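You operate a simulated robot arm through the tools that you are given. There is no shell and no other tool.

You are at the controls of a simulated robot arm. One attempt, no reset.

TASK
Tap dent 2 in the door skin flat over the dolly.
Fine: skin clamp tight and dolly under the dent first; mallet back, other dents untouched. Set down upright: blue mallet.
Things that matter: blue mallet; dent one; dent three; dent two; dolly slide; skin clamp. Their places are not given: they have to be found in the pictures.

Only the result counts: the job must be done as asked and must still hold three seconds after the hand-in. Knocking over, shifting, dropping, spilling or breaking anything else fails it.

THE ROBOT
A 6-joint arm with a two-finger parallel gripper, fixed in place. Base frame: the origin is at the foot of the arm, x ahead of it, y to its left, z up; the work surface is at about z = 0.85. Readings come in m, rad, newtons and seconds.
With the tool pointing down near the work surface it reaches from about 0.36 to 0.76 m from the base axis. Its first joint turns from -1.152 to 1.152 rad. Payload 2.45 kg.
Tool frame: the origin (TCP) lies between the finger pads and is the grasp point; the fingertips stand 0.024 m ahead of it; z points along the fingers, y is the line along which they close. The gripper opens to 0.068 m. The fingers are 0.017 m wide and 0.01 m thick; the gripper's body (0.04 by 0.07 m) begins 0.041 m behind the TCP.
Orientation is that of the tool frame in the base frame, as [roll, pitch, yaw] about the fixed x, y, z axes, in that order (R = Rz(yaw) Ry(pitch) Rx(roll)). With the fingers straight down and closing along the base's y, the tool's x points along the base's -x, its y along +y and its z along -z.

THE INTERFACE
- The arm moves only by the tool jog_arm. Its arguments are lists of equal length, an entry for each row: "linear": the shift along the tool's x, y, z in m, a list of three; "dr": the turn, a rotation vector about the tool's x, y, z in rad, a list of three. In form: {"linear": [[dx, dy, dz], ...], "dr": [[wx, wy, wz], ...]}. A call has 1 to 20 rows; each row is the pose to reach, as a shift and turn from the pose commanded when the call began, along the tool's axes at that moment. "claw" is the opening, from 0 (shut) to 1 (fully open), set as the call begins (left out, the last holds). Rows are played at 5 a second. More than 0.05 m and 0.15 rad between two rows, or a gripper value outside its range, and nothing of the call is played. Where a pose cannot be reached the arm comes as near as it can. A force on the tool above 40 N (or 10 N above the force at the start of the call, whichever is more), or a blocked arm, ends the call early, and 0.2 s more pass. Each finger travels about 0.108 m/s and halts on what it meets, pressing with about 20 N; the grip force reading is that of the motor and also rises with nothing between the fingers. The clock runs only during rows and for 0.2 s after the last one: add rows that repeat a pose to give the fingers time. It gives the time, the measured TCP pose, the force on the tool (base axes), the opening and the grip force at its end, in the units of the frame above (readings bear some noise), with the torque about the TCP (base axes, N m) and any sound that the robot's microphone picked up.
- Cameras (640 x 400 px; columns grow to the right, rows downward): "scene" is fixed at [0.1636, 0.4094, 1.4698]; the picture's right is [-0.80, -0.60, 0.00], its down [-0.31, 0.41, -0.86] and it looks along [0.52, -0.69, -0.51] (base axes); focal length 338 px, centre (320, 200). "wrist" rides on the gripper at [0.084, 0.011, -0.075] in the tool frame; the picture's right is [-0.13, 0.99, 0.00], its down [-0.60, -0.08, -0.79] and it looks along [-0.79, -0.10, 0.61] (tool axes); focal length 251 px, centre (320, 200).
- snapshot(camera): a new picture of that camera. It takes no simulated time.
- pixel_to_xyz(camera, pixels): for up to 12 pixels [column, row] of the newest picture of that camera ("zoom" is the newest enlarged one), the place [x, y, z] in the base frame of the surface seen there, good to about 0.003 m. It takes no simulated time.
- zoom(camera, box): a new picture of the part [left, top, right, bottom] of that camera's present view, enlarged. It takes no simulated time.
- close_job(): hands the job in; it is judged then, once.

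Open the gripper and draw the arm clear of the work before you hand the job in, unless the task says otherwise.

The tools are called after ">>>" as a command line: name --argument value ..., lists and objects as JSON in quotes. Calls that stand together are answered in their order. jog_arm: Moves the arm, as the interface text tells. Its arguments: {"type":"object","properties":{"linear":{"type":"array","items":{"type":"array","items":{"type":"number"}}},"dr":{"type":"array","items":{"type":"array","items":{"type":"number"}}},"claw":{"type":"number"}},"required":["linear","dr"]} The other tools are called the same way: snapshot (camera) takes a picture; pixel_to_xyz (camera, pixels) gives the place of the surface under pixels of a picture; zoom (camera, box) takes an enlarged picture of a part of a camera's view; close_job () hands the job in.

At the start:

```text
t: 0.0
tcp_pos: [0.4741, -0.1674, 1.2939]
orientation: [-3.141, 0.0, 3.14]
wrist_force: [-0.2, 0.2, -0.2]
ft_torque: [-0.01, 0.02, -0.01]
finger_gap: 0.0679
grip_force: 0.0
```

scene: 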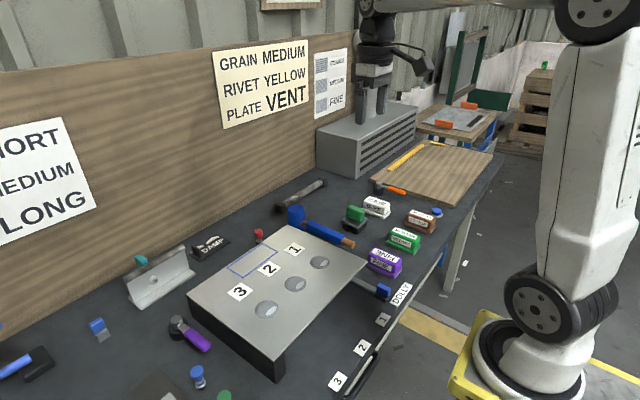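
wrist: 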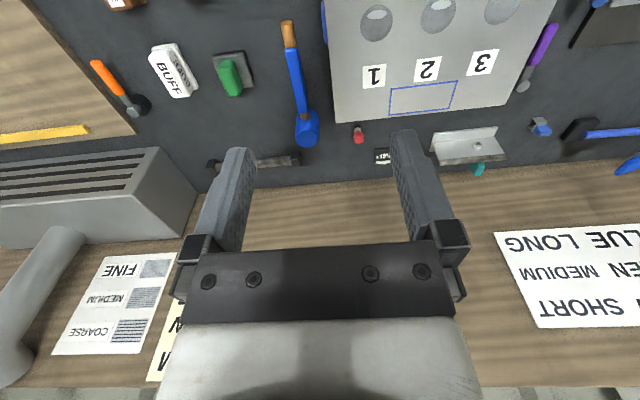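

The scene shows a door skin panel with dents 1, 2, 3 near (319,262), (295,283), (266,309), a blue mallet at about (320,225), and a dolly slide with a blue knob near (383,290). I zoom in for details.

>>> zoom --camera "scene" --box '[180, 200, 420, 400]'

>>> zoom --camera "scene" --box '[260, 160, 460, 300]'

>>> zoom --camera "wrist" --box '[260, 0, 640, 200]'

```text
2.00 times, centred on (300, 300) of scene
```

zoom: 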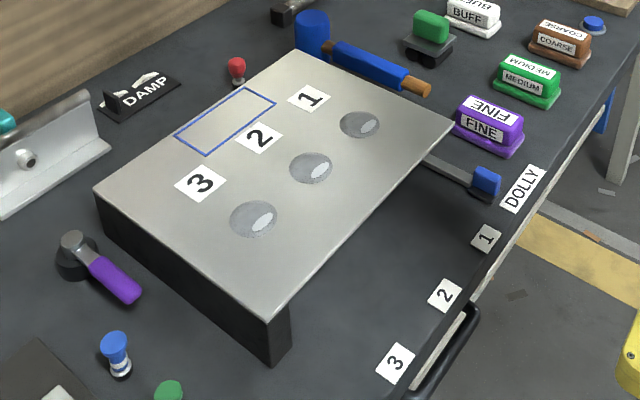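

```text
2.86 times, centred on (360, 230) of scene
```

zoom: 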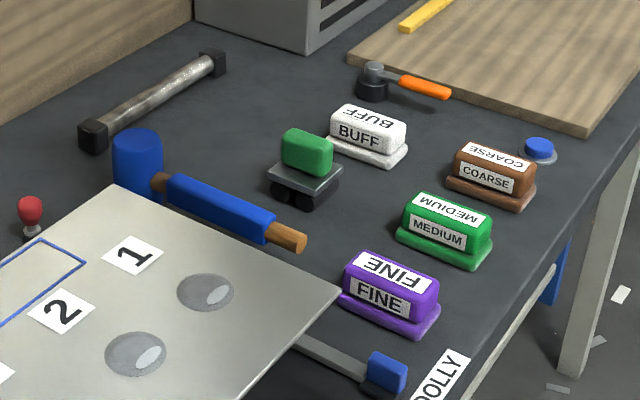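

```text
1.68 times, centred on (450, 100) of wrist
```

zoom: 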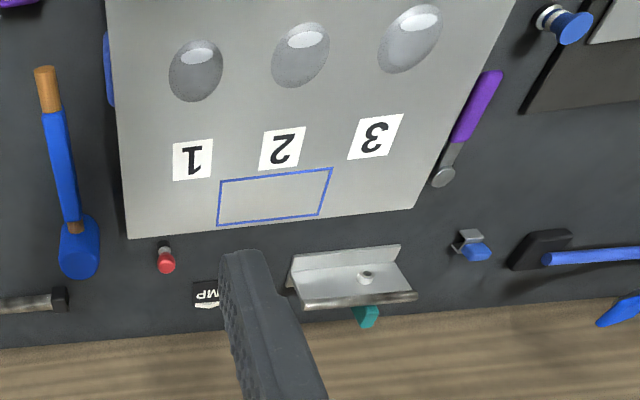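

I query the 3D places of the main features: panel corners, dents, mallet head and handle, dolly knob, number labels and the purple lever.

>>> pixel_to_xyz --camera "scene" --pixels '[[319, 262], [295, 283], [266, 309], [290, 226], [366, 262], [278, 358], [189, 298], [297, 209], [318, 230], [350, 243], [384, 289], [360, 282]]'

>>> pixel_to_xyz --camera "scene" --pixels '[[177, 322], [200, 345], [400, 295], [383, 319], [362, 347], [338, 381], [248, 261], [258, 234], [212, 243], [160, 275], [140, 262], [197, 375]]'

```text
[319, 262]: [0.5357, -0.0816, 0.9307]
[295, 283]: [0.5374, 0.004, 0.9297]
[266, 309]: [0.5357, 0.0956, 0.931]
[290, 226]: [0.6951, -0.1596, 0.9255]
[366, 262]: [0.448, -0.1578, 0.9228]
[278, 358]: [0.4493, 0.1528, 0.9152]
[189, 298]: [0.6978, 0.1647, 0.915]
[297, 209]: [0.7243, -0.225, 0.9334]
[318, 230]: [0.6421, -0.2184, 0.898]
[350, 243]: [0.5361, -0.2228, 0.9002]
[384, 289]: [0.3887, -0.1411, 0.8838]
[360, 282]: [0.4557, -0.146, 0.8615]
```

```text
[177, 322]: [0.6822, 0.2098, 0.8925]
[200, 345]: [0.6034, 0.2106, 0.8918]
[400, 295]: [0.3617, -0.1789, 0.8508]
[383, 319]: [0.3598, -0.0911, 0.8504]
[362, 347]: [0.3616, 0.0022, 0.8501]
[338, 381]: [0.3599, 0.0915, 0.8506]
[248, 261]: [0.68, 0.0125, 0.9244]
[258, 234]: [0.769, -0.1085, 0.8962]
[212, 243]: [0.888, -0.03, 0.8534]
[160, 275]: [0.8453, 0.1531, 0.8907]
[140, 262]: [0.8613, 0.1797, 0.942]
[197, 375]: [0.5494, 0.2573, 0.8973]
```

Panel top is at z≈0.925, dents at x≈0.537, y≈-0.085/0.003/0.093. I zoom on the purple lever at (188,335), and the dolly knob at (383,290), to understand their mechanisms.

>>> zoom --camera "scene" --box '[150, 300, 246, 360]'

>>> zoom --camera "scene" --box '[336, 250, 432, 310]'

>>> zoom --camera "wrist" --box '[480, 0, 640, 100]'

>>> zoom --camera "scene" --box '[0, 240, 240, 400]'

```text
6.67 times, centred on (198, 330) of scene
```

zoom: 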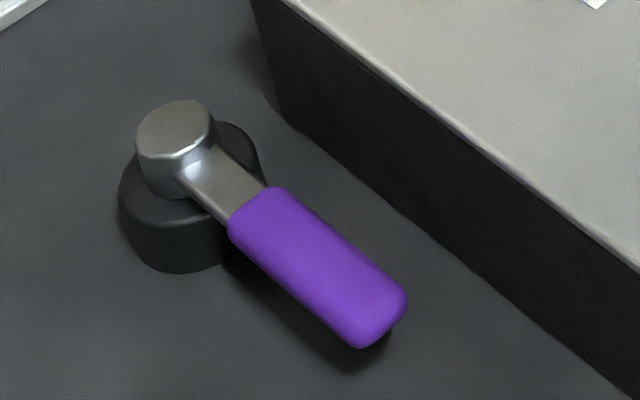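

```text
6.67 times, centred on (384, 280) of scene
```

zoom: 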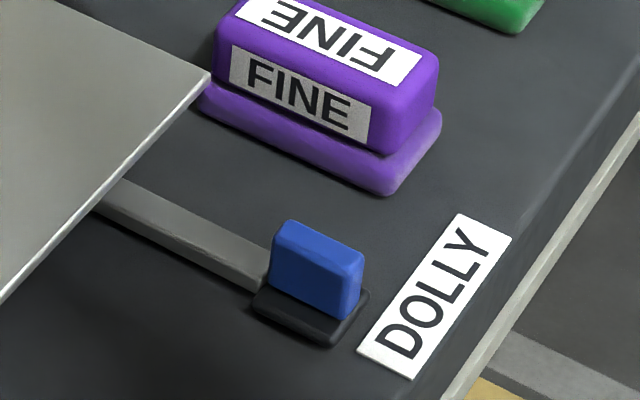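

```text
4.00 times, centred on (560, 50) of wrist
```

zoom: 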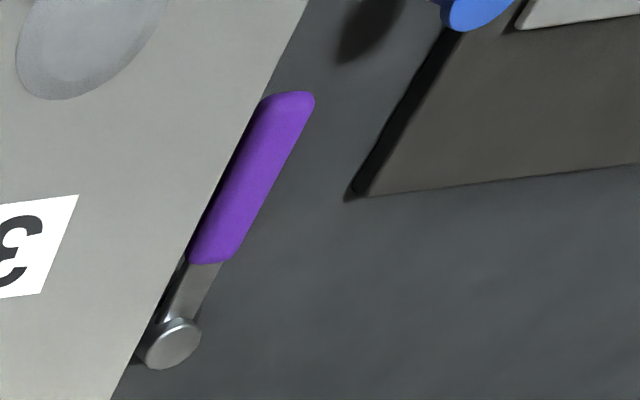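

```text
2.50 times, centred on (120, 320) of scene
```

zoom: 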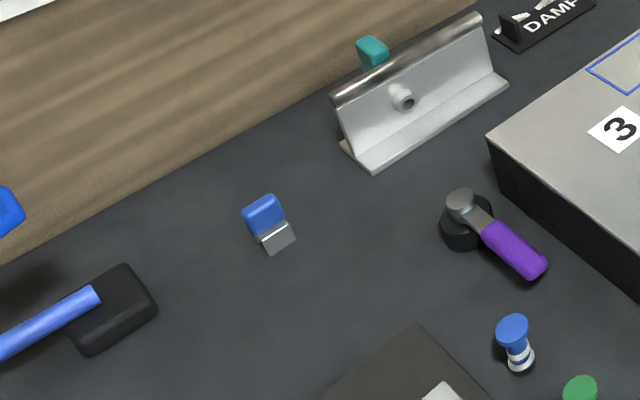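

The purple lever has a round pivot (post at ~[0.682,0.21]) and looks like a clamp lever by the panel's edge. I move the wrist camera over the left side with a tilt to inspect it from above.

>>> jog_arm --linear '[[-0.003, 0.04, 0.012], [-0.006, 0.08, 0.024], [-0.01, 0.12, 0.036], [-0.013, 0.16, 0.048], [-0.016, 0.2, 0.06], [-0.02, 0.24, 0.072], [-0.023, 0.28, 0.084], [-0.026, 0.317, 0.094]]' --dr '[[0, 0.075, 0], [0, 0.15, 0], [0, 0.225, 0], [0, 0.3, 0], [0, 0.375, 0], [0, 0.45, 0], [0, 0.525, 0], [0, 0.6, 0]]'

>>> snapshot --camera "wrist"

>>> snapshot --camera "scene"

```text
t: 1.8
tcp_pos: [0.499, 0.1507, 1.1982]
orientation: [-3.142, -0.599, 3.141]
wrist_force: [0.3, 0.0, -0.8]
ft_torque: [0.01, -0.03, 0.03]
finger_gap: 0.0676
grip_force: 0.1
```

```text
taken
```

wrist: 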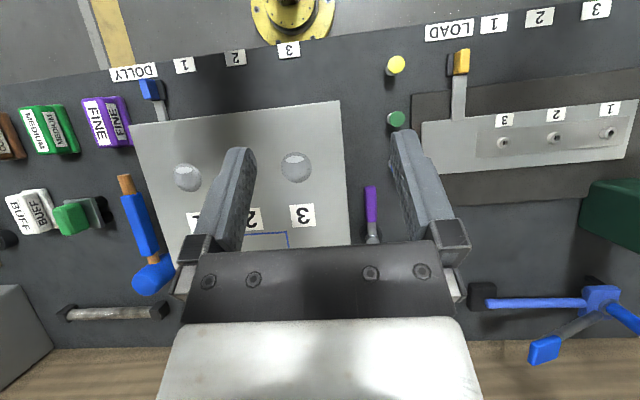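

```text
taken
```

scene: 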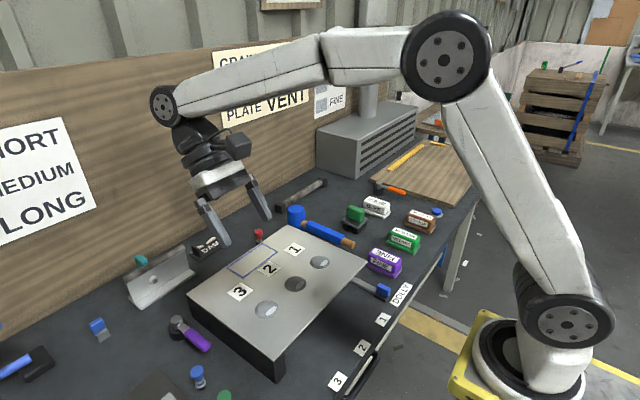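

The wrist view shows the purple lever at (370,205) beside the panel and another station (LOAD) on the left. I move closer to the lever to look for markings.

>>> jog_arm --linear '[[-0.0356, 0.01, 0.009], [-0.0712, 0.02, 0.018], [-0.1068, 0.03, 0.027], [-0.1424, 0.04, 0.036], [-0.178, 0.049, 0.0455]]' --dr '[[0, 0, 0], [0, 0, 0], [0, 0, 0], [0, 0, 0], [0, 0, 0]]'

>>> snapshot --camera "wrist"

```text
t: 3.0
tcp_pos: [0.6245, 0.2002, 1.0588]
orientation: [3.141, -0.599, 3.141]
wrist_force: [0.0, -0.3, 0.1]
ft_torque: [0.01, 0.03, -0.02]
finger_gap: 0.0681
grip_force: 0.0
```

```text
taken
```

wrist: 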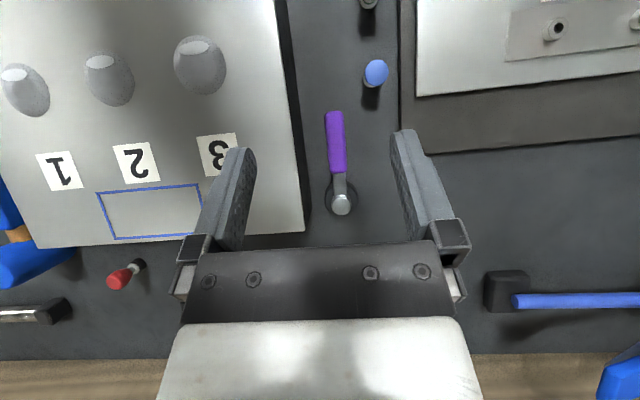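

>>> zoom --camera "wrist" --box '[270, 90, 430, 230]'

>>> zoom --camera "wrist" --box '[0, 0, 320, 260]'

>>> pixel_to_xyz --camera "wrist" --pixels '[[341, 205], [339, 180], [336, 160], [335, 140], [334, 115], [327, 140], [344, 140], [300, 140], [328, 190], [355, 190], [84, 78], [108, 80]]'

```text
2.86 times, centred on (350, 160) of wrist
```

zoom: 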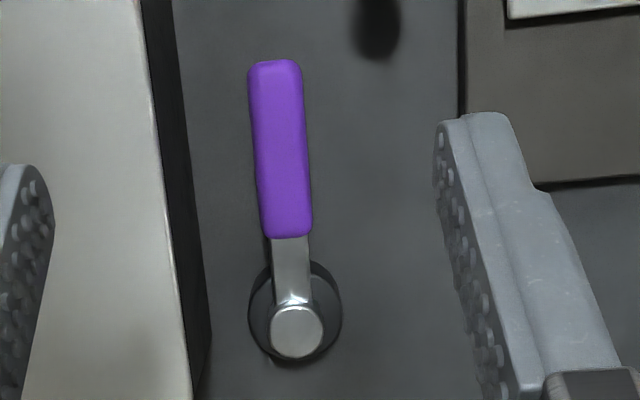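

```text
1.54 times, centred on (160, 130) of wrist
```

zoom: 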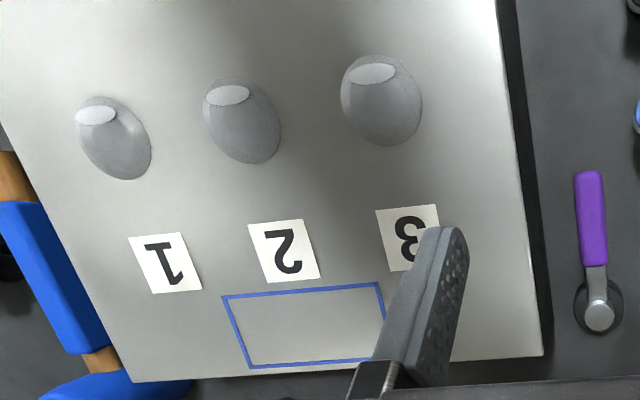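

```text
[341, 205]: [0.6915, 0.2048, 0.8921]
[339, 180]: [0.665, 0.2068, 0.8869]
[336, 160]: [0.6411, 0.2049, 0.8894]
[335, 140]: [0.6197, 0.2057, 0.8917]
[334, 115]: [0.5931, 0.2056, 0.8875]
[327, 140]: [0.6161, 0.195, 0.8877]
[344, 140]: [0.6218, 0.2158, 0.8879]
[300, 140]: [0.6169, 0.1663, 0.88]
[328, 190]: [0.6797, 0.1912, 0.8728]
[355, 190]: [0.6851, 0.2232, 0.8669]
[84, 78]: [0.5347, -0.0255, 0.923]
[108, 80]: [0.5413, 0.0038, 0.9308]
```

The lever's handle runs x≈0.593–0.66 at y≈0.206, top z≈0.89, pivot ≈[0.69,0.206]; the panel edge is at y≈0.163. I check surroundings on the left side: base plate corner (402,150), rivet (375,75), rivet-gun (520,290).

>>> pixel_to_xyz --camera "wrist" --pixels '[[405, 148], [500, 138], [600, 122], [375, 72], [500, 290], [560, 300], [440, 200], [480, 180], [287, 60], [303, 190], [303, 230], [420, 92]]'

>>> pixel_to_xyz --camera "scene" --pixels '[[376, 289], [389, 297], [380, 284], [391, 291], [382, 298], [372, 293], [388, 261], [370, 257], [398, 275], [384, 279], [362, 285], [352, 278]]'

```text
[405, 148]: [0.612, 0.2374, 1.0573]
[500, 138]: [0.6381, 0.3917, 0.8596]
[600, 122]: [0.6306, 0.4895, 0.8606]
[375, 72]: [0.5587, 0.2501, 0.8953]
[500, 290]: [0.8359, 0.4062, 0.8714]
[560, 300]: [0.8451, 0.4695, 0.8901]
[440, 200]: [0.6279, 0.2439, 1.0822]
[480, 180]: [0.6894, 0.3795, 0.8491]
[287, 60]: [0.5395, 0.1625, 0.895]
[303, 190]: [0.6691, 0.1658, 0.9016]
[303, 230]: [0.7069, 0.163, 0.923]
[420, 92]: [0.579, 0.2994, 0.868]
```

```text
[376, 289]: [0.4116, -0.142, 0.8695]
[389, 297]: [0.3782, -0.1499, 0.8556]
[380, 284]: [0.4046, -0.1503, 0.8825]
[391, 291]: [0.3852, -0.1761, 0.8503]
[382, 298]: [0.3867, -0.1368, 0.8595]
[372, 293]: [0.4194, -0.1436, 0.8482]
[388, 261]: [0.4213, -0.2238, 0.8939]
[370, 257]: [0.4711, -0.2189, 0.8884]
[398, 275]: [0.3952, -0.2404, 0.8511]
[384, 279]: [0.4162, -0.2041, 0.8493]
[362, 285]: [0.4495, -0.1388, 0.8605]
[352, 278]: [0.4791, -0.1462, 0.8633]
```

Clear space is available around the lever for a swing toward +y. I straighten the tool and move above the handle at [0.62,0.206], narrowing the gripper to 0.6.

>>> jog_arm --linear '[[-0.0106, 0.0012, 0.017], [-0.0211, 0.0024, 0.034], [-0.0317, 0.0036, 0.051], [-0.0422, 0.0048, 0.068], [-0.0528, 0.006, 0.085], [-0.0528, 0.006, 0.085]]' --dr '[[0, -0.12, 0], [0, -0.24, 0], [0, -0.36, 0], [0, -0.48, 0], [0, -0.6, 0], [0, -0.6, 0]]' --claw 0.6

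>>> snapshot --camera "wrist"

>>> zoom --camera "scene" --box '[130, 230, 290, 390]'

```text
t: 4.4
tcp_pos: [0.6175, 0.2029, 0.9604]
orientation: [3.141, 0.001, -3.14]
wrist_force: [-0.6, 0.3, 0.3]
ft_torque: [-0.03, 0.02, -0.02]
finger_gap: 0.0407
grip_force: 0.1
```

```text
taken
```

wrist: 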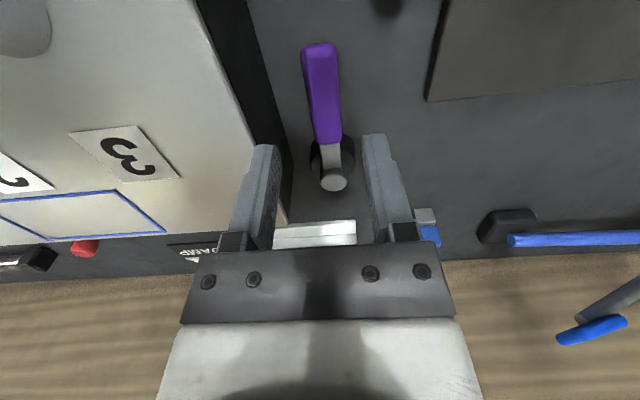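

```text
2.50 times, centred on (210, 310) of scene
```

zoom: 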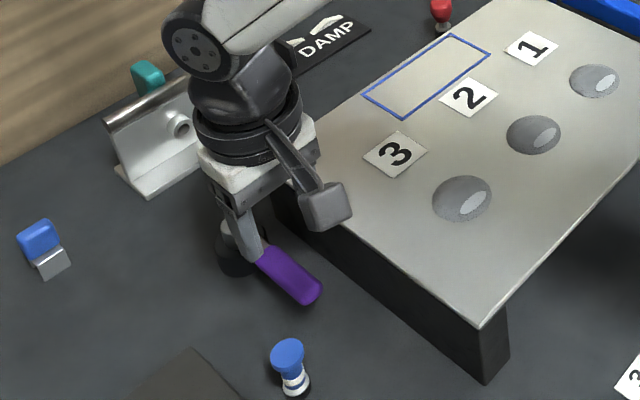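

The tool is vertical above the lever; wrist view shows handle from (320,48) to (330,140) and pivot (333,182). I refine these places.

>>> pixel_to_xyz --camera "wrist" --pixels '[[334, 182], [326, 120], [322, 80], [320, 50], [308, 80], [337, 80], [304, 60], [312, 110], [270, 110], [350, 165]]'

```text
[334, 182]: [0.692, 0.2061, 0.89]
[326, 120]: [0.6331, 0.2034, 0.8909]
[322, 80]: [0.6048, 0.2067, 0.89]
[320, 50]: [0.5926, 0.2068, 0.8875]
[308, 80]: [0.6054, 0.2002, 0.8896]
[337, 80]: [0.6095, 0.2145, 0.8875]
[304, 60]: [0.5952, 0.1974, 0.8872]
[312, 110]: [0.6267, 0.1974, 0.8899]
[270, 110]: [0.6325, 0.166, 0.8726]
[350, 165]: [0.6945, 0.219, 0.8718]
```

Handle centre is at y≈0.206, width ≈0.018. I lower straddling the handle to TCP z≈0.897.

>>> jog_arm --linear '[[0, 0.001, 0.02], [0, 0.0015, 0.04], [0, 0.0015, 0.055], [0, 0.0015, 0.063]]' --dr '[[0, 0, 0], [0, 0, 0], [0, 0, 0], [0, 0, 0]]'

>>> snapshot --camera "wrist"

>>> zoom --camera "scene" --box '[130, 270, 270, 390]'

```text
t: 5.4
tcp_pos: [0.618, 0.2066, 0.8971]
orientation: [3.14, 0.001, 3.141]
wrist_force: [0.9, 0.3, -0.3]
ft_torque: [0.02, 0.0, 0.01]
finger_gap: 0.0409
grip_force: 0.0
```

```text
taken
```

wrist: 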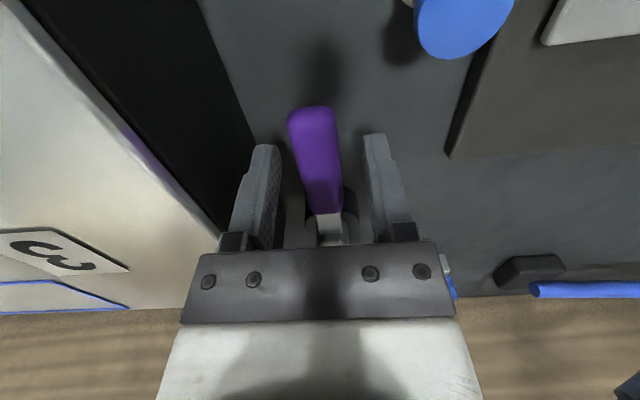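

```text
3.33 times, centred on (200, 330) of scene
```

zoom: 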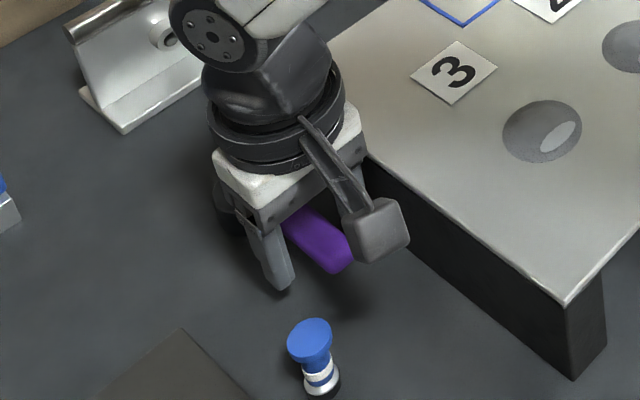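

The fingers straddle the handle at the right height with clear gaps. I nudge gently toward +y to test whether the lever turns that way.

>>> jog_arm --linear '[[0, 0.006, 0], [0, 0.01, 0], [0, 0.014, 0], [-0.0005, 0.018, 0]]' --dr '[[0, 0, 0], [0, 0, 0], [0, 0, 0.04], [0, 0, 0.09]]'

>>> snapshot --camera "wrist"

```text
t: 6.4
tcp_pos: [0.6173, 0.224, 0.8987]
orientation: [-3.14, 0.0, 3.051]
wrist_force: [0.7, -3.3, -1.0]
ft_torque: [-0.03, -0.01, 0.03]
finger_gap: 0.0429
grip_force: 1.2
```

```text
taken
```

wrist: 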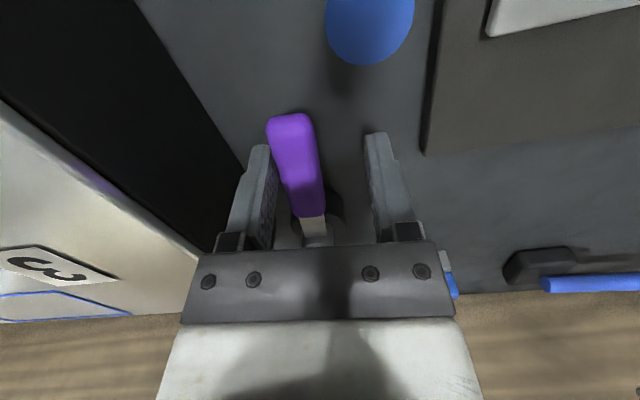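

The lever yields with a light force (~3 N), so it turns toward +y. I continue along the arc about the pivot in 0.1 rad steps.

>>> jog_arm --linear '[[-0.0015, 0.0074, 0], [-0.0037, 0.0146, 0], [-0.0067, 0.0215, 0], [-0.0103, 0.0281, 0]]' --dr '[[0, 0, 0.1], [0, 0, 0.2], [0, 0, 0.3], [0, 0, 0.4]]'

>>> snapshot --camera "wrist"

>>> zoom --camera "scene" --box '[130, 250, 290, 390]'

```text
t: 7.4
tcp_pos: [0.6298, 0.2518, 0.898]
orientation: [3.141, 0.001, 2.651]
wrist_force: [0.0, -1.2, 0.9]
ft_torque: [-0.05, 0.02, 0.0]
finger_gap: 0.0422
grip_force: 1.2
```

```text
taken
```

wrist: 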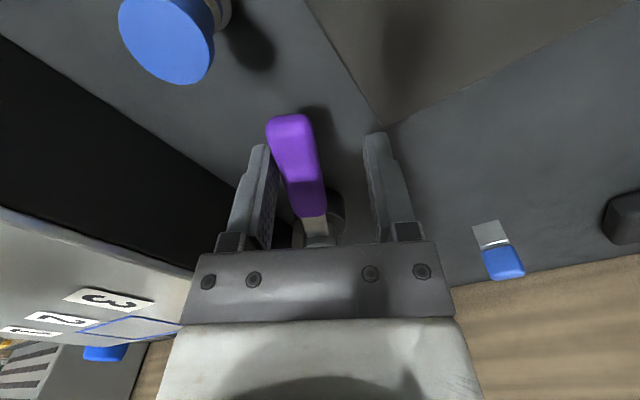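

```text
2.86 times, centred on (210, 320) of scene
```

zoom: 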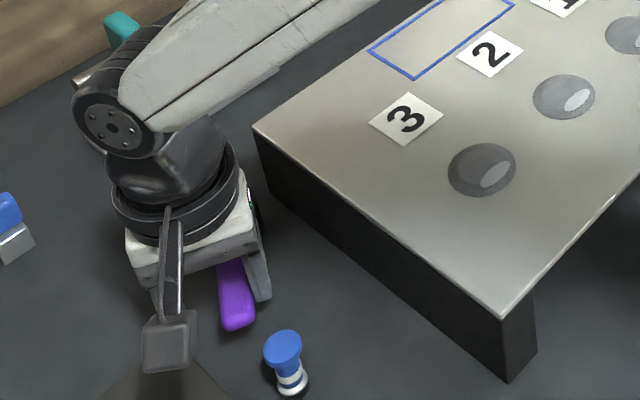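

The lever follows (now about 0.49 rad). I continue another 0.4 rad along the same arc.

>>> jog_arm --linear '[[-0.0015, 0.0074, 0], [-0.0037, 0.0146, 0], [-0.0067, 0.0215, 0], [-0.0103, 0.0281, 0]]' --dr '[[0, 0, 0.1], [0, 0, 0.2], [0, 0, 0.3], [0, 0, 0.4]]'

>>> snapshot --camera "wrist"

>>> zoom --camera "scene" --box '[130, 250, 290, 390]'

```text
t: 8.4
tcp_pos: [0.6543, 0.2712, 0.8977]
orientation: [-3.141, 0.002, 2.25]
wrist_force: [-1.9, -1.5, 0.5]
ft_torque: [0.0, 0.02, 0.02]
finger_gap: 0.0422
grip_force: 0.6
```

```text
taken
```

wrist: 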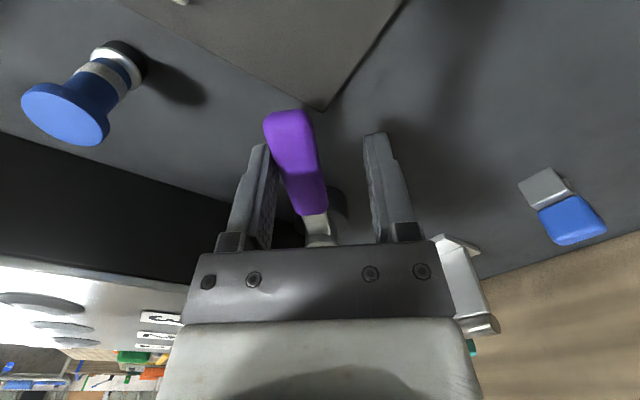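

```text
2.86 times, centred on (210, 320) of scene
```

zoom: 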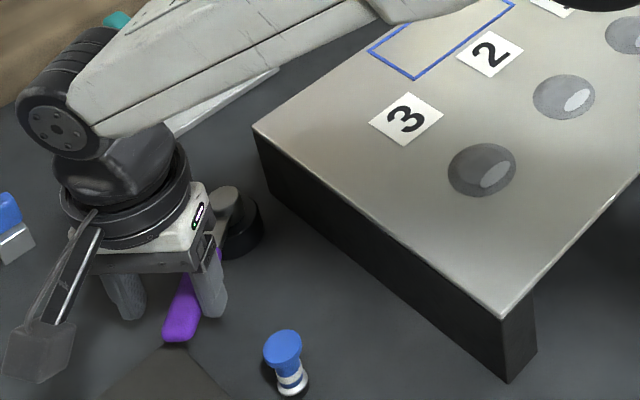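

Still turning freely (~0.89 rad). I continue, watching for a stop in the force reading.

>>> jog_arm --linear '[[-0.0015, 0.0074, 0], [-0.0037, 0.0146, 0], [-0.0067, 0.0215, 0], [-0.0103, 0.0281, 0]]' --dr '[[0, 0, 0.1], [0, 0, 0.2], [0, 0, 0.3], [0, 0, 0.4]]'

>>> snapshot --camera "wrist"

>>> zoom --camera "scene" --box '[130, 250, 290, 390]'

```text
t: 9.4
tcp_pos: [0.681, 0.281, 0.8975]
orientation: [-3.141, 0.0, 1.851]
wrist_force: [-2.3, 0.1, -0.7]
ft_torque: [0.05, 0.02, -0.02]
finger_gap: 0.0427
grip_force: 0.9
```

```text
taken
```

wrist: 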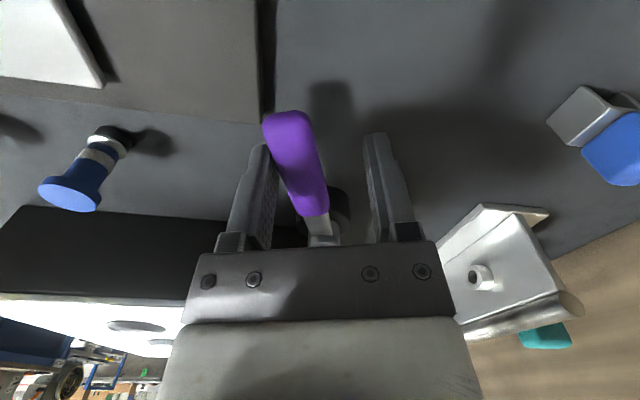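

```text
2.86 times, centred on (210, 320) of scene
```

zoom: 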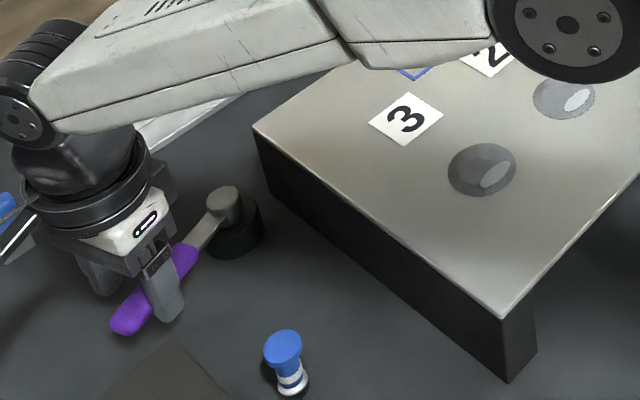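

Lever at ~1.3 rad and still free (force ~2 N). I continue another 0.3 rad carefully.

>>> jog_arm --linear '[[-0.0015, 0.0074, 0], [-0.0037, 0.0146, 0], [-0.0067, 0.0215, 0]]' --dr '[[0, 0, 0.1], [0, 0, 0.2], [0, 0, 0.3]]'

>>> snapshot --camera "wrist"

>>> zoom --camera "scene" --box '[130, 250, 290, 390]'

```text
t: 10.2
tcp_pos: [0.7037, 0.2796, 0.8991]
orientation: [3.14, 0.0, 1.551]
wrist_force: [-1.6, 0.0, -1.0]
ft_torque: [0.01, 0.02, 0.03]
finger_gap: 0.0416
grip_force: 0.7
```

```text
taken
```

wrist: 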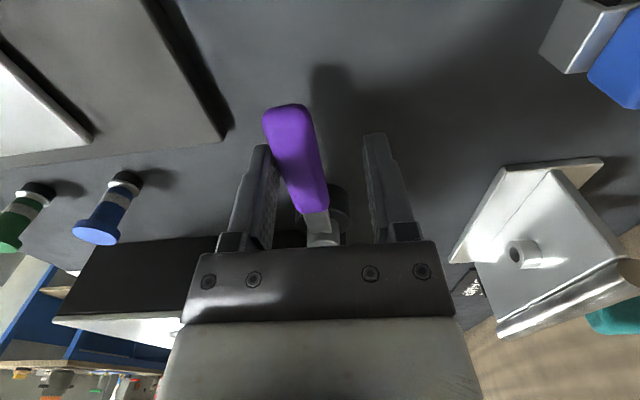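

```text
2.86 times, centred on (210, 320) of scene
```

zoom: 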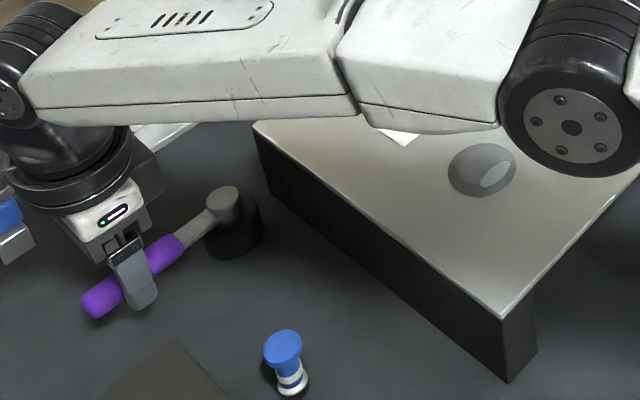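

The lever points along +y now (~1.6 rad), still no stop. I slide the fingers 3 cm inward to stay in reach and continue 0.4 rad to find the stop.

>>> jog_arm --linear '[[-0.015, 0, 0], [-0.03, 0, 0], [-0.0314, 0.0044, 0], [-0.0331, 0.0086, 0], [-0.0353, 0.0127, 0], [-0.0379, 0.0164, 0]]' --dr '[[0, 0, 0], [0, 0, 0], [0, 0, 0.1], [0, 0, 0.2], [0, 0, 0.3], [0, 0, 0.4]]'

>>> snapshot --camera "wrist"

>>> zoom --camera "scene" --box '[130, 250, 290, 390]'

```text
t: 11.5
tcp_pos: [0.7101, 0.2429, 0.8961]
orientation: [-3.122, 0.016, 1.226]
wrist_force: [-28.7, -6.0, 15.5]
ft_torque: [0.16, 0.55, 0.67]
finger_gap: 0.0605
grip_force: 12.3
stopped in row 6: the force on the tool passed its limit at 46 N (the readings are from after the stop); the commanded pose is now the measured one
```

```text
taken
```

wrist: 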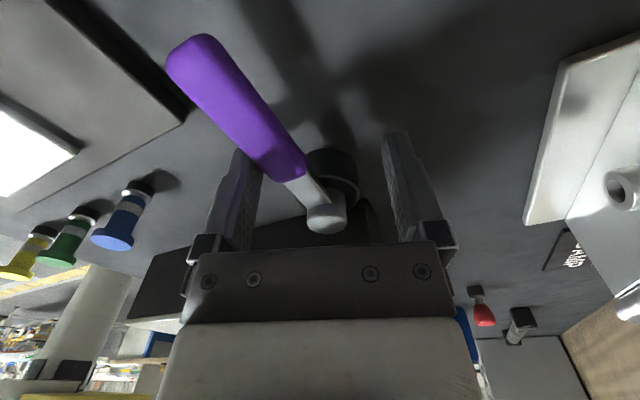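

```text
2.86 times, centred on (210, 320) of scene
```

zoom: 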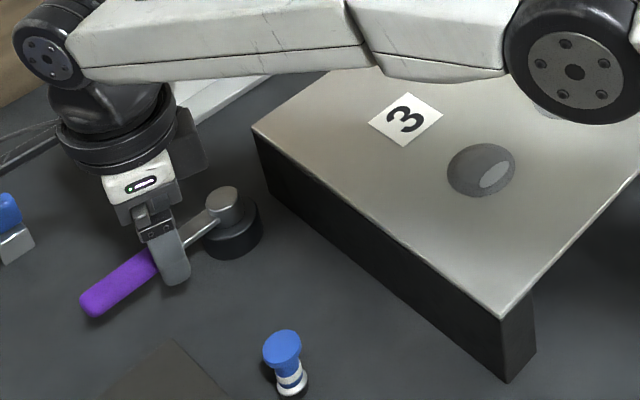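

The force rose to 46 N: the lever has reached its stop pointing along +y (~90° turn), so the clamp is at its end. I back off, centre the fingers on the handle and lift clear.

>>> jog_arm --linear '[[-0.002, -0.006, 0], [-0.004, -0.012, 0], [-0.006, -0.0165, 0], [-0.006, -0.0165, -0.03], [-0.006, -0.0165, -0.07], [-0.006, -0.0165, -0.11], [-0.006, -0.0165, -0.15]]' --dr '[[0, 0, -0.115], [0, 0, -0.23], [0, 0, -0.345], [0, 0, -0.345], [0, 0, -0.345], [0, 0, -0.345], [0, 0, -0.345]]'

>>> snapshot --camera "wrist"

>>> snapshot --camera "scene"

```text
t: 13.1
tcp_pos: [0.6982, 0.2444, 1.0467]
orientation: [-3.126, 0.008, 1.569]
wrist_force: [-0.3, 0.7, 0.4]
ft_torque: [-0.01, 0.0, 0.0]
finger_gap: 0.0408
grip_force: 0.1
```

```text
taken
```

wrist: 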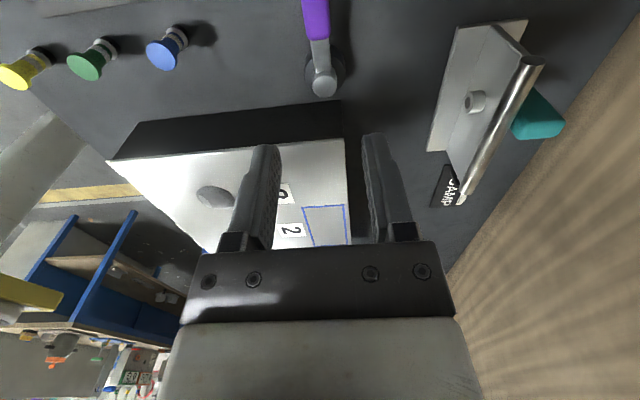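

```text
taken
```

scene: 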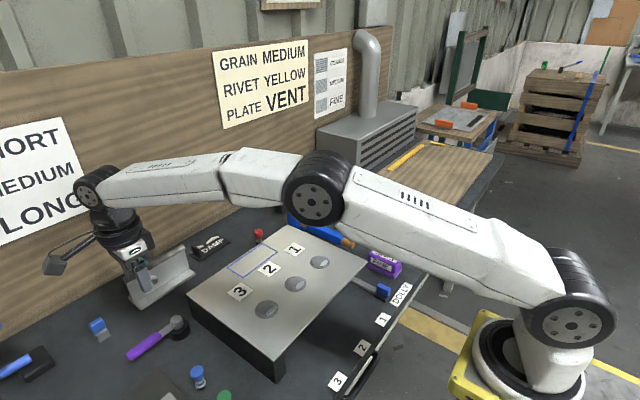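

The lever now points along +y at its stop, handle end at about (130,355). I travel back over the front right area toward the dolly knob, turning the tool to its usual yaw.

>>> jog_arm --linear '[[-0.03, -0.023, -0.004], [-0.06, -0.046, -0.008], [-0.09, -0.069, -0.012], [-0.12, -0.092, -0.016], [-0.15, -0.115, -0.02], [-0.18, -0.138, -0.024], [-0.21, -0.161, -0.028], [-0.24, -0.184, -0.032], [-0.27, -0.207, -0.036], [-0.3, -0.23, -0.04], [-0.33, -0.253, -0.044], [-0.36, -0.276, -0.048], [-0.394, -0.298, -0.05]]' --dr '[[-0.0014, -0.0005, -0.121], [-0.0028, -0.0009, -0.242], [-0.0043, -0.0014, -0.363], [-0.0057, -0.0018, -0.484], [-0.0071, -0.0023, -0.605], [-0.0085, -0.0028, -0.726], [-0.01, -0.0032, -0.846], [-0.0114, -0.0037, -0.967], [-0.0128, -0.0042, -1.088], [-0.0142, -0.0046, -1.209], [-0.0157, -0.0051, -1.33], [-0.0171, -0.0055, -1.451], [-0.0185, -0.006, -1.572]]'

>>> snapshot --camera "scene"

```text
t: 15.9
tcp_pos: [0.3993, -0.1494, 1.1055]
orientation: [3.14, 0.0, 3.141]
wrist_force: [0.4, 0.3, 0.0]
ft_torque: [0.0, 0.02, 0.03]
finger_gap: 0.0408
grip_force: 0.0
```

```text
taken
```

scene: 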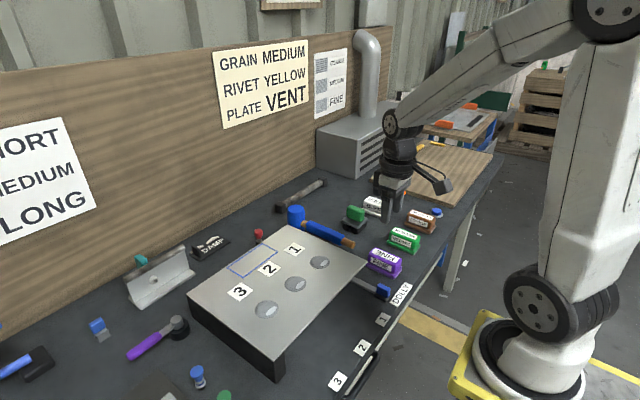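

Pose is clean now at [0.40,-0.149,1.105]. I tilt the tool by 0.6 rad about its y so the wrist camera sees the dolly knob.

>>> jog_arm --linear '[[0, 0, 0], [0, 0, 0], [0, 0, 0], [0, 0, 0], [0, 0, 0]]' --dr '[[0, 0.12, 0], [0, 0.24, 0], [0, 0.36, 0], [0, 0.48, 0], [0, 0.6, 0]]'

>>> snapshot --camera "wrist"

>>> pixel_to_xyz --camera "scene" --pixels '[[180, 322], [162, 336], [148, 347], [132, 356], [175, 330], [155, 341]]'

```text
t: 17.1
tcp_pos: [0.4009, -0.1472, 1.1046]
orientation: [3.14, -0.602, -3.141]
wrist_force: [0.0, -0.2, 0.3]
ft_torque: [-0.01, 0.01, 0.0]
finger_gap: 0.0406
grip_force: 0.0
```

```text
taken
```

wrist: 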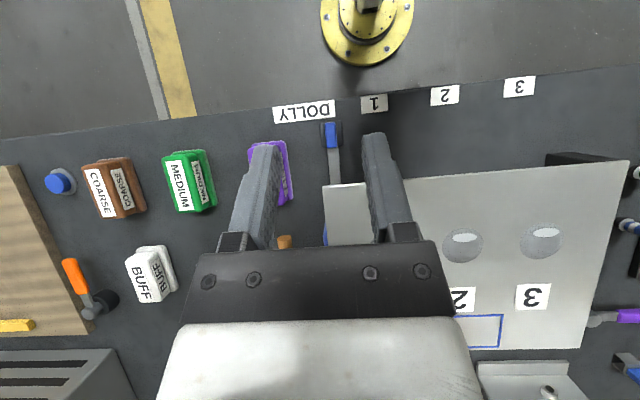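

```text
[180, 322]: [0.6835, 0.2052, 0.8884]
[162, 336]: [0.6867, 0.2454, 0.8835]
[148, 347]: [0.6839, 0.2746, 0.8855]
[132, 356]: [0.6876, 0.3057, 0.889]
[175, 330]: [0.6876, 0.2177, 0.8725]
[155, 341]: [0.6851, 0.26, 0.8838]
```

The lever lies at x≈0.686 constant, i.e. exactly 90° turned. Wrist view shows the dolly knob at (330,135); I zoom and locate it.

>>> zoom --camera "wrist" --box '[260, 90, 420, 210]'

>>> pixel_to_xyz --camera "wrist" --pixels '[[330, 125], [330, 135], [330, 145], [325, 135], [336, 135], [334, 160], [339, 125], [322, 130], [272, 150], [285, 150], [286, 175], [375, 103]]'

```text
3.33 times, centred on (340, 150) of wrist
```

zoom: 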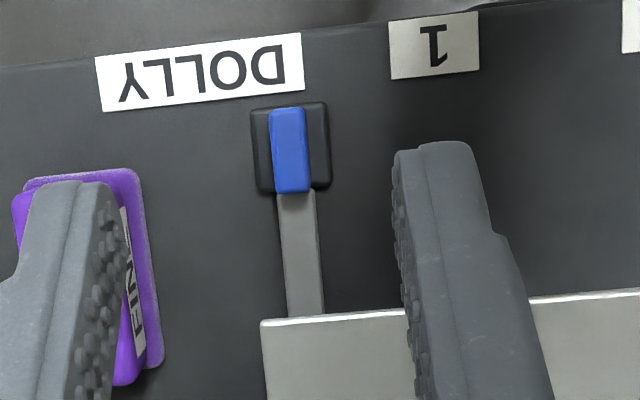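

```text
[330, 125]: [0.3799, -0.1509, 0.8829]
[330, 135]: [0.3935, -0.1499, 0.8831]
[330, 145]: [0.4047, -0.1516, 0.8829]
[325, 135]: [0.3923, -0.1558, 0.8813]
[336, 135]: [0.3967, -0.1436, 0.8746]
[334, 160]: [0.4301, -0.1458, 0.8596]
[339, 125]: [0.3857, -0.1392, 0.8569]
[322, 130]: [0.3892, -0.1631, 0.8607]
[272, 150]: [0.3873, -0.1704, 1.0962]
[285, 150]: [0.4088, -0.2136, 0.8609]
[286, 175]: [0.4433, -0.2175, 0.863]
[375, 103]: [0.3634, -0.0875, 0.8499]
```

The knob centre is ≈[0.393,-0.150], 0.015 wide, top z≈0.883, with its base plate at z≈0.86. I straighten the tool and move above it.

>>> jog_arm --linear '[[-0.0139, -0.0003, 0.0218], [-0.0278, -0.0007, 0.0436], [-0.0418, -0.001, 0.0654], [-0.0557, -0.0013, 0.0871], [-0.0696, -0.0017, 0.1089], [-0.0835, -0.002, 0.1307], [-0.0835, -0.002, 0.1307]]' --dr '[[0, -0.1, 0], [0, -0.2, 0], [0, -0.3, 0], [0, -0.4, 0], [0, -0.5, 0], [0, -0.6, 0], [0, -0.6, 0]]'

>>> zoom --camera "scene" --box '[320, 200, 460, 320]'

>>> snapshot --camera "wrist"

```text
t: 18.7
tcp_pos: [0.3945, -0.1499, 0.9476]
orientation: [3.14, 0.002, 3.141]
wrist_force: [0.7, 0.2, 0.4]
ft_torque: [0.0, 0.02, 0.0]
finger_gap: 0.0411
grip_force: 0.1
```

```text
3.33 times, centred on (390, 260) of scene
```

zoom: 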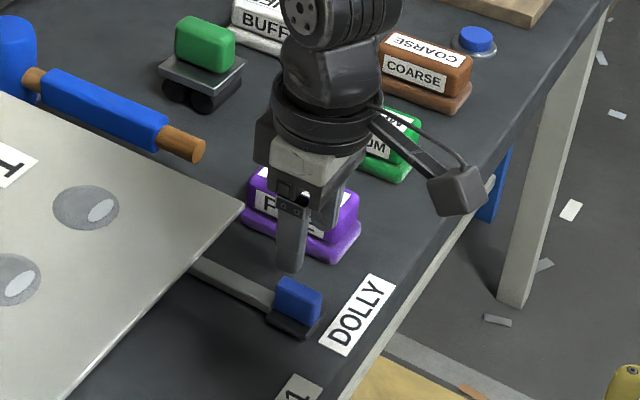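

```text
taken
```

wrist: 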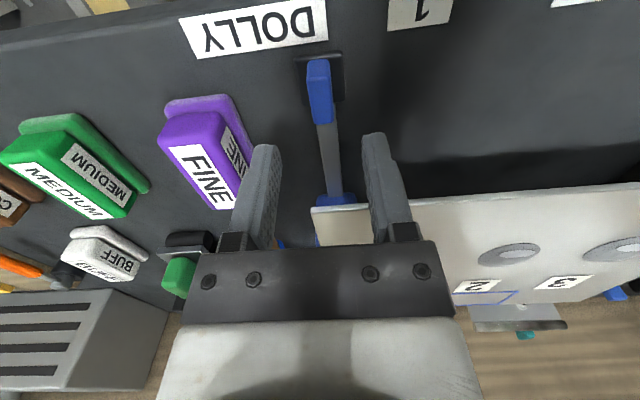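

Aligned over the knob with the FINE block clear of the fingers. I lower to TCP z≈0.889.

>>> jog_arm --linear '[[0, 0, 0.02], [0, 0, 0.04], [0, 0, 0.052], [0, 0, 0.059]]' --dr '[[0, 0, 0], [0, 0, 0], [0, 0, 0], [0, 0, 0]]'

>>> snapshot --camera "wrist"

>>> zoom --camera "scene" --box '[320, 220, 440, 320]'

```text
t: 19.7
tcp_pos: [0.394, -0.149, 0.8883]
orientation: [3.141, 0.0, -3.14]
wrist_force: [0.0, -0.2, -0.6]
ft_torque: [0.01, 0.0, 0.03]
finger_gap: 0.0406
grip_force: 0.1
```

```text
taken
```

wrist: 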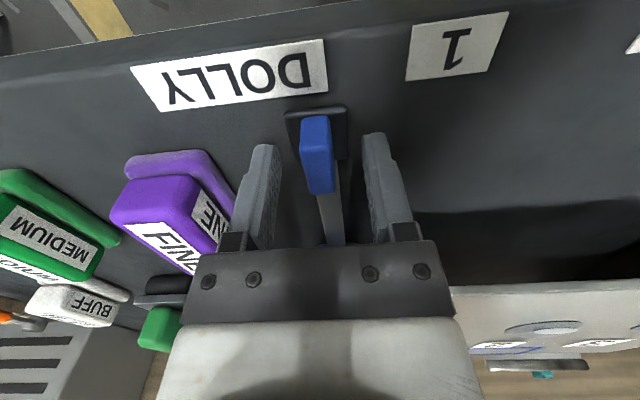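

```text
4.00 times, centred on (380, 270) of scene
```

zoom: 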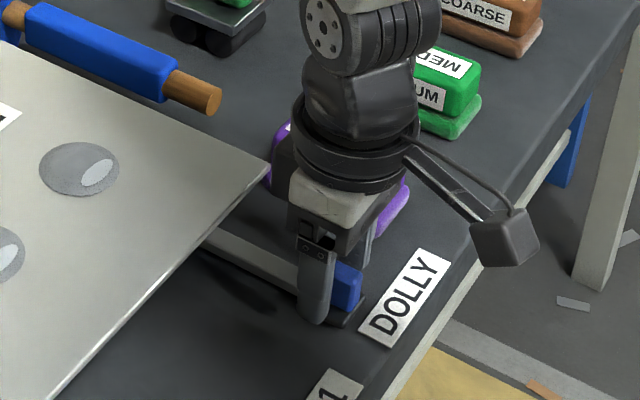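

The knob lies between the fingers. I close the gripper on it, holding the pose.

>>> jog_arm --linear '[[0, 0, 0], [0, 0, 0], [0, 0, 0]]' --dr '[[0, 0, 0], [0, 0, 0], [0, 0, 0]]' --claw 0

```text
t: 20.5
tcp_pos: [0.3944, -0.1497, 0.8878]
orientation: [3.139, 0.002, -3.141]
wrist_force: [-0.2, 0.1, -8.6]
ft_torque: [-0.07, -0.5, 0.02]
finger_gap: 0.0139
grip_force: 33.9
```

Gripped at 0.0139 m. I slide the dolly along +y by about half the distance and check.

>>> jog_arm --linear '[[0, 0.01, 0], [0, 0.025, 0], [0, 0.04, 0], [0, 0.055, 0], [0, 0.07, 0]]' --dr '[[0, 0, 0], [0, 0, 0], [0, 0, 0], [0, 0, 0], [0, 0, 0]]'

>>> snapshot --camera "scene"

```text
t: 21.7
tcp_pos: [0.395, -0.081, 0.8892]
orientation: [3.14, -0.001, 3.141]
wrist_force: [-9.5, -2.9, 0.6]
ft_torque: [-0.1, -0.34, 0.11]
finger_gap: 0.0136
grip_force: 33.7
```

```text
taken
```

scene: 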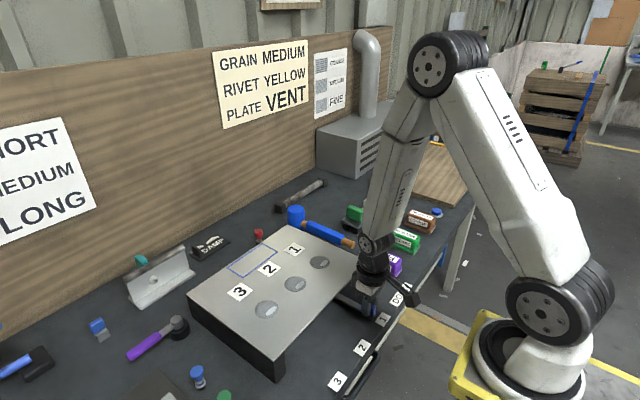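

The slide follows smoothly with small force. I move the remaining 0.082 m so the knob lines up with label 2 (y≈0.001).

>>> jog_arm --linear '[[0, 0.015, 0], [0, 0.03, 0], [0, 0.045, 0], [0, 0.06, 0], [0, 0.072, 0], [0, 0.082, 0], [0, 0.082, 0]]' --dr '[[0, 0, 0], [0, 0, 0], [0, 0, 0], [0, 0, 0], [0, 0, 0], [0, 0, 0], [0, 0, 0]]'

>>> snapshot --camera "scene"

>>> snapshot --camera "wrist"

```text
t: 23.3
tcp_pos: [0.3956, 0.0014, 0.8886]
orientation: [3.141, -0.002, -3.142]
wrist_force: [-7.3, -2.6, -25.5]
ft_torque: [0.03, -0.27, 0.11]
finger_gap: 0.0139
grip_force: 33.6
```

```text
taken
```

scene: 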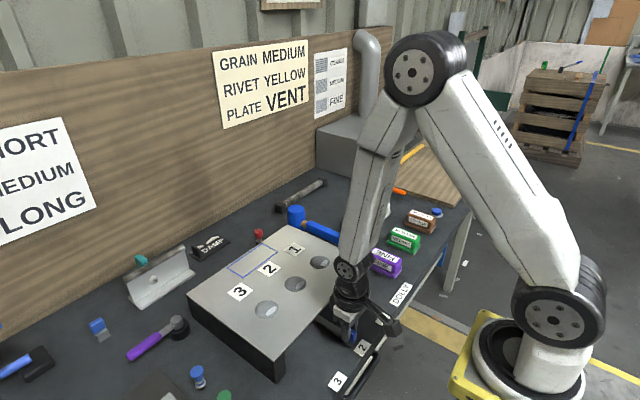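

```text
taken
```

wrist: 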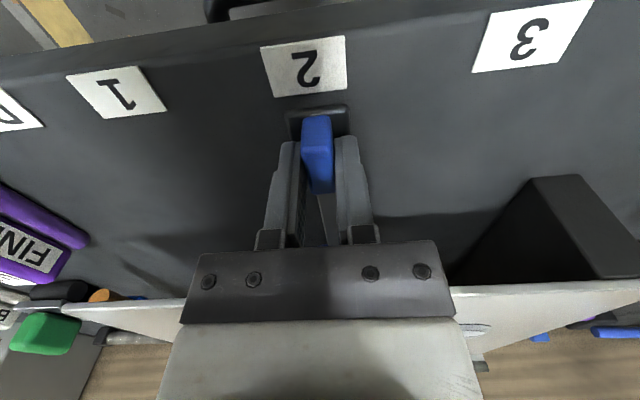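

The knob is at y≈0.001 by label 2. I open the gripper to 0.6 and lift straight up.

>>> jog_arm --linear '[[0, 0, 0], [0, 0, 0], [0, 0, -0.02], [0, 0, -0.05], [0, 0, -0.09], [0, 0, -0.13]]' --dr '[[0, 0, 0], [0, 0, 0], [0, 0, 0], [0, 0, 0], [0, 0, 0], [0, 0, 0]]' --claw 0.6

>>> snapshot --camera "wrist"

>>> snapshot --camera "scene"

```text
t: 24.7
tcp_pos: [0.3926, 0.0024, 1.0192]
orientation: [3.14, 0.0, -3.141]
wrist_force: [0.1, 1.3, 0.4]
ft_torque: [-0.03, -0.03, -0.01]
finger_gap: 0.0408
grip_force: 0.0
```

```text
taken
```

wrist: 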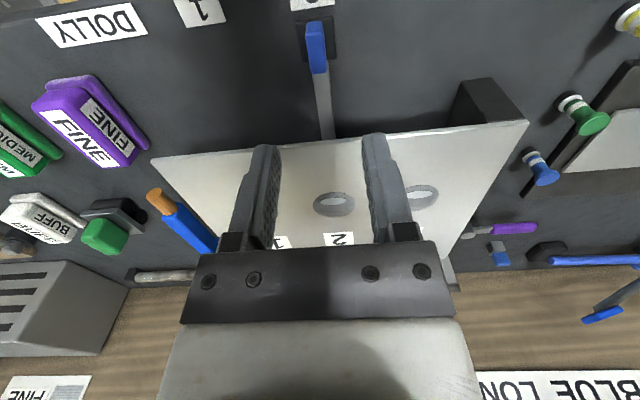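

```text
taken
```

scene: 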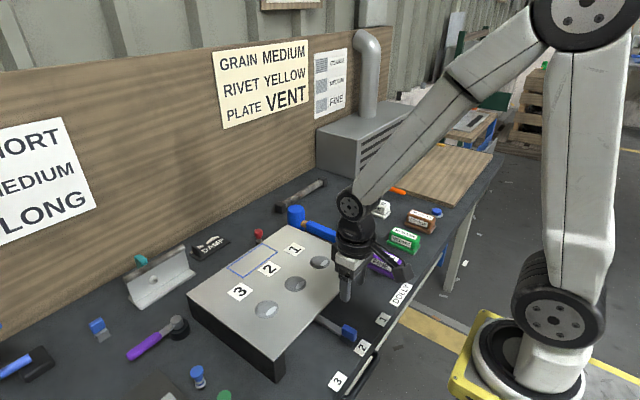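

The dolly stayed by label 2 (scene (348,332)). I measure the knob and dent 2 accurately in both views.

>>> zoom --camera "scene" --box '[240, 240, 400, 360]'

>>> pixel_to_xyz --camera "wrist" --pixels '[[316, 30], [317, 55], [322, 90], [312, 45], [322, 45], [334, 204], [318, 204], [351, 204], [334, 194], [334, 213], [421, 196], [340, 239]]'

>>> pixel_to_xyz --camera "scene" --pixels '[[347, 328], [352, 330], [342, 325], [347, 334], [330, 321], [361, 348], [285, 285], [305, 281], [295, 277], [295, 290], [283, 282], [268, 268]]'

```text
3.33 times, centred on (320, 300) of scene
```

zoom: 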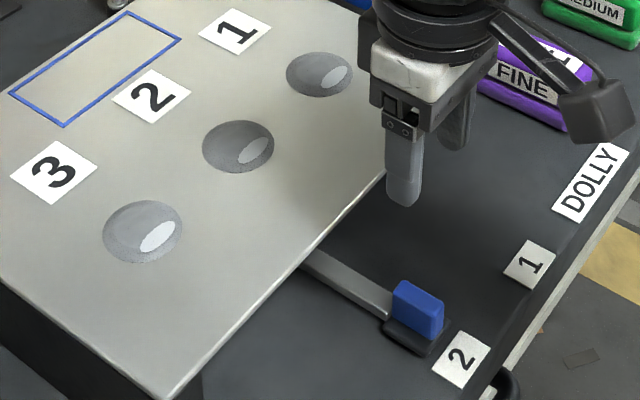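

```text
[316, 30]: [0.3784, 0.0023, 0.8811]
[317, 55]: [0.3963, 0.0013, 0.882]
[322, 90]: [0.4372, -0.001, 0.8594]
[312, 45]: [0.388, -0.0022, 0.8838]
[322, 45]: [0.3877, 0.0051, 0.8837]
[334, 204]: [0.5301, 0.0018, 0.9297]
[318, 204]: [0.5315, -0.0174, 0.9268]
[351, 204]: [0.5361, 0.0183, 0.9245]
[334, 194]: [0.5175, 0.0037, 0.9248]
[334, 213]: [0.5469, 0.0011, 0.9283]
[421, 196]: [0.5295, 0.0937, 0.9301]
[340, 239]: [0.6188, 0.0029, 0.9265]
```

```text
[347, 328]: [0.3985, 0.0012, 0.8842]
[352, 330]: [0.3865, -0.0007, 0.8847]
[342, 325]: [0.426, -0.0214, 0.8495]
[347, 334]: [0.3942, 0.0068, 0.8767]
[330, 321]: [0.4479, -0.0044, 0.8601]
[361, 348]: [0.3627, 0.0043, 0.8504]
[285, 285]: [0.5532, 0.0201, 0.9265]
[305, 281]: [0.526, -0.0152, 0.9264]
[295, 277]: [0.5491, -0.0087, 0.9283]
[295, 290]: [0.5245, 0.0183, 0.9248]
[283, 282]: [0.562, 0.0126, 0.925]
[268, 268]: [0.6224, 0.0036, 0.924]
```

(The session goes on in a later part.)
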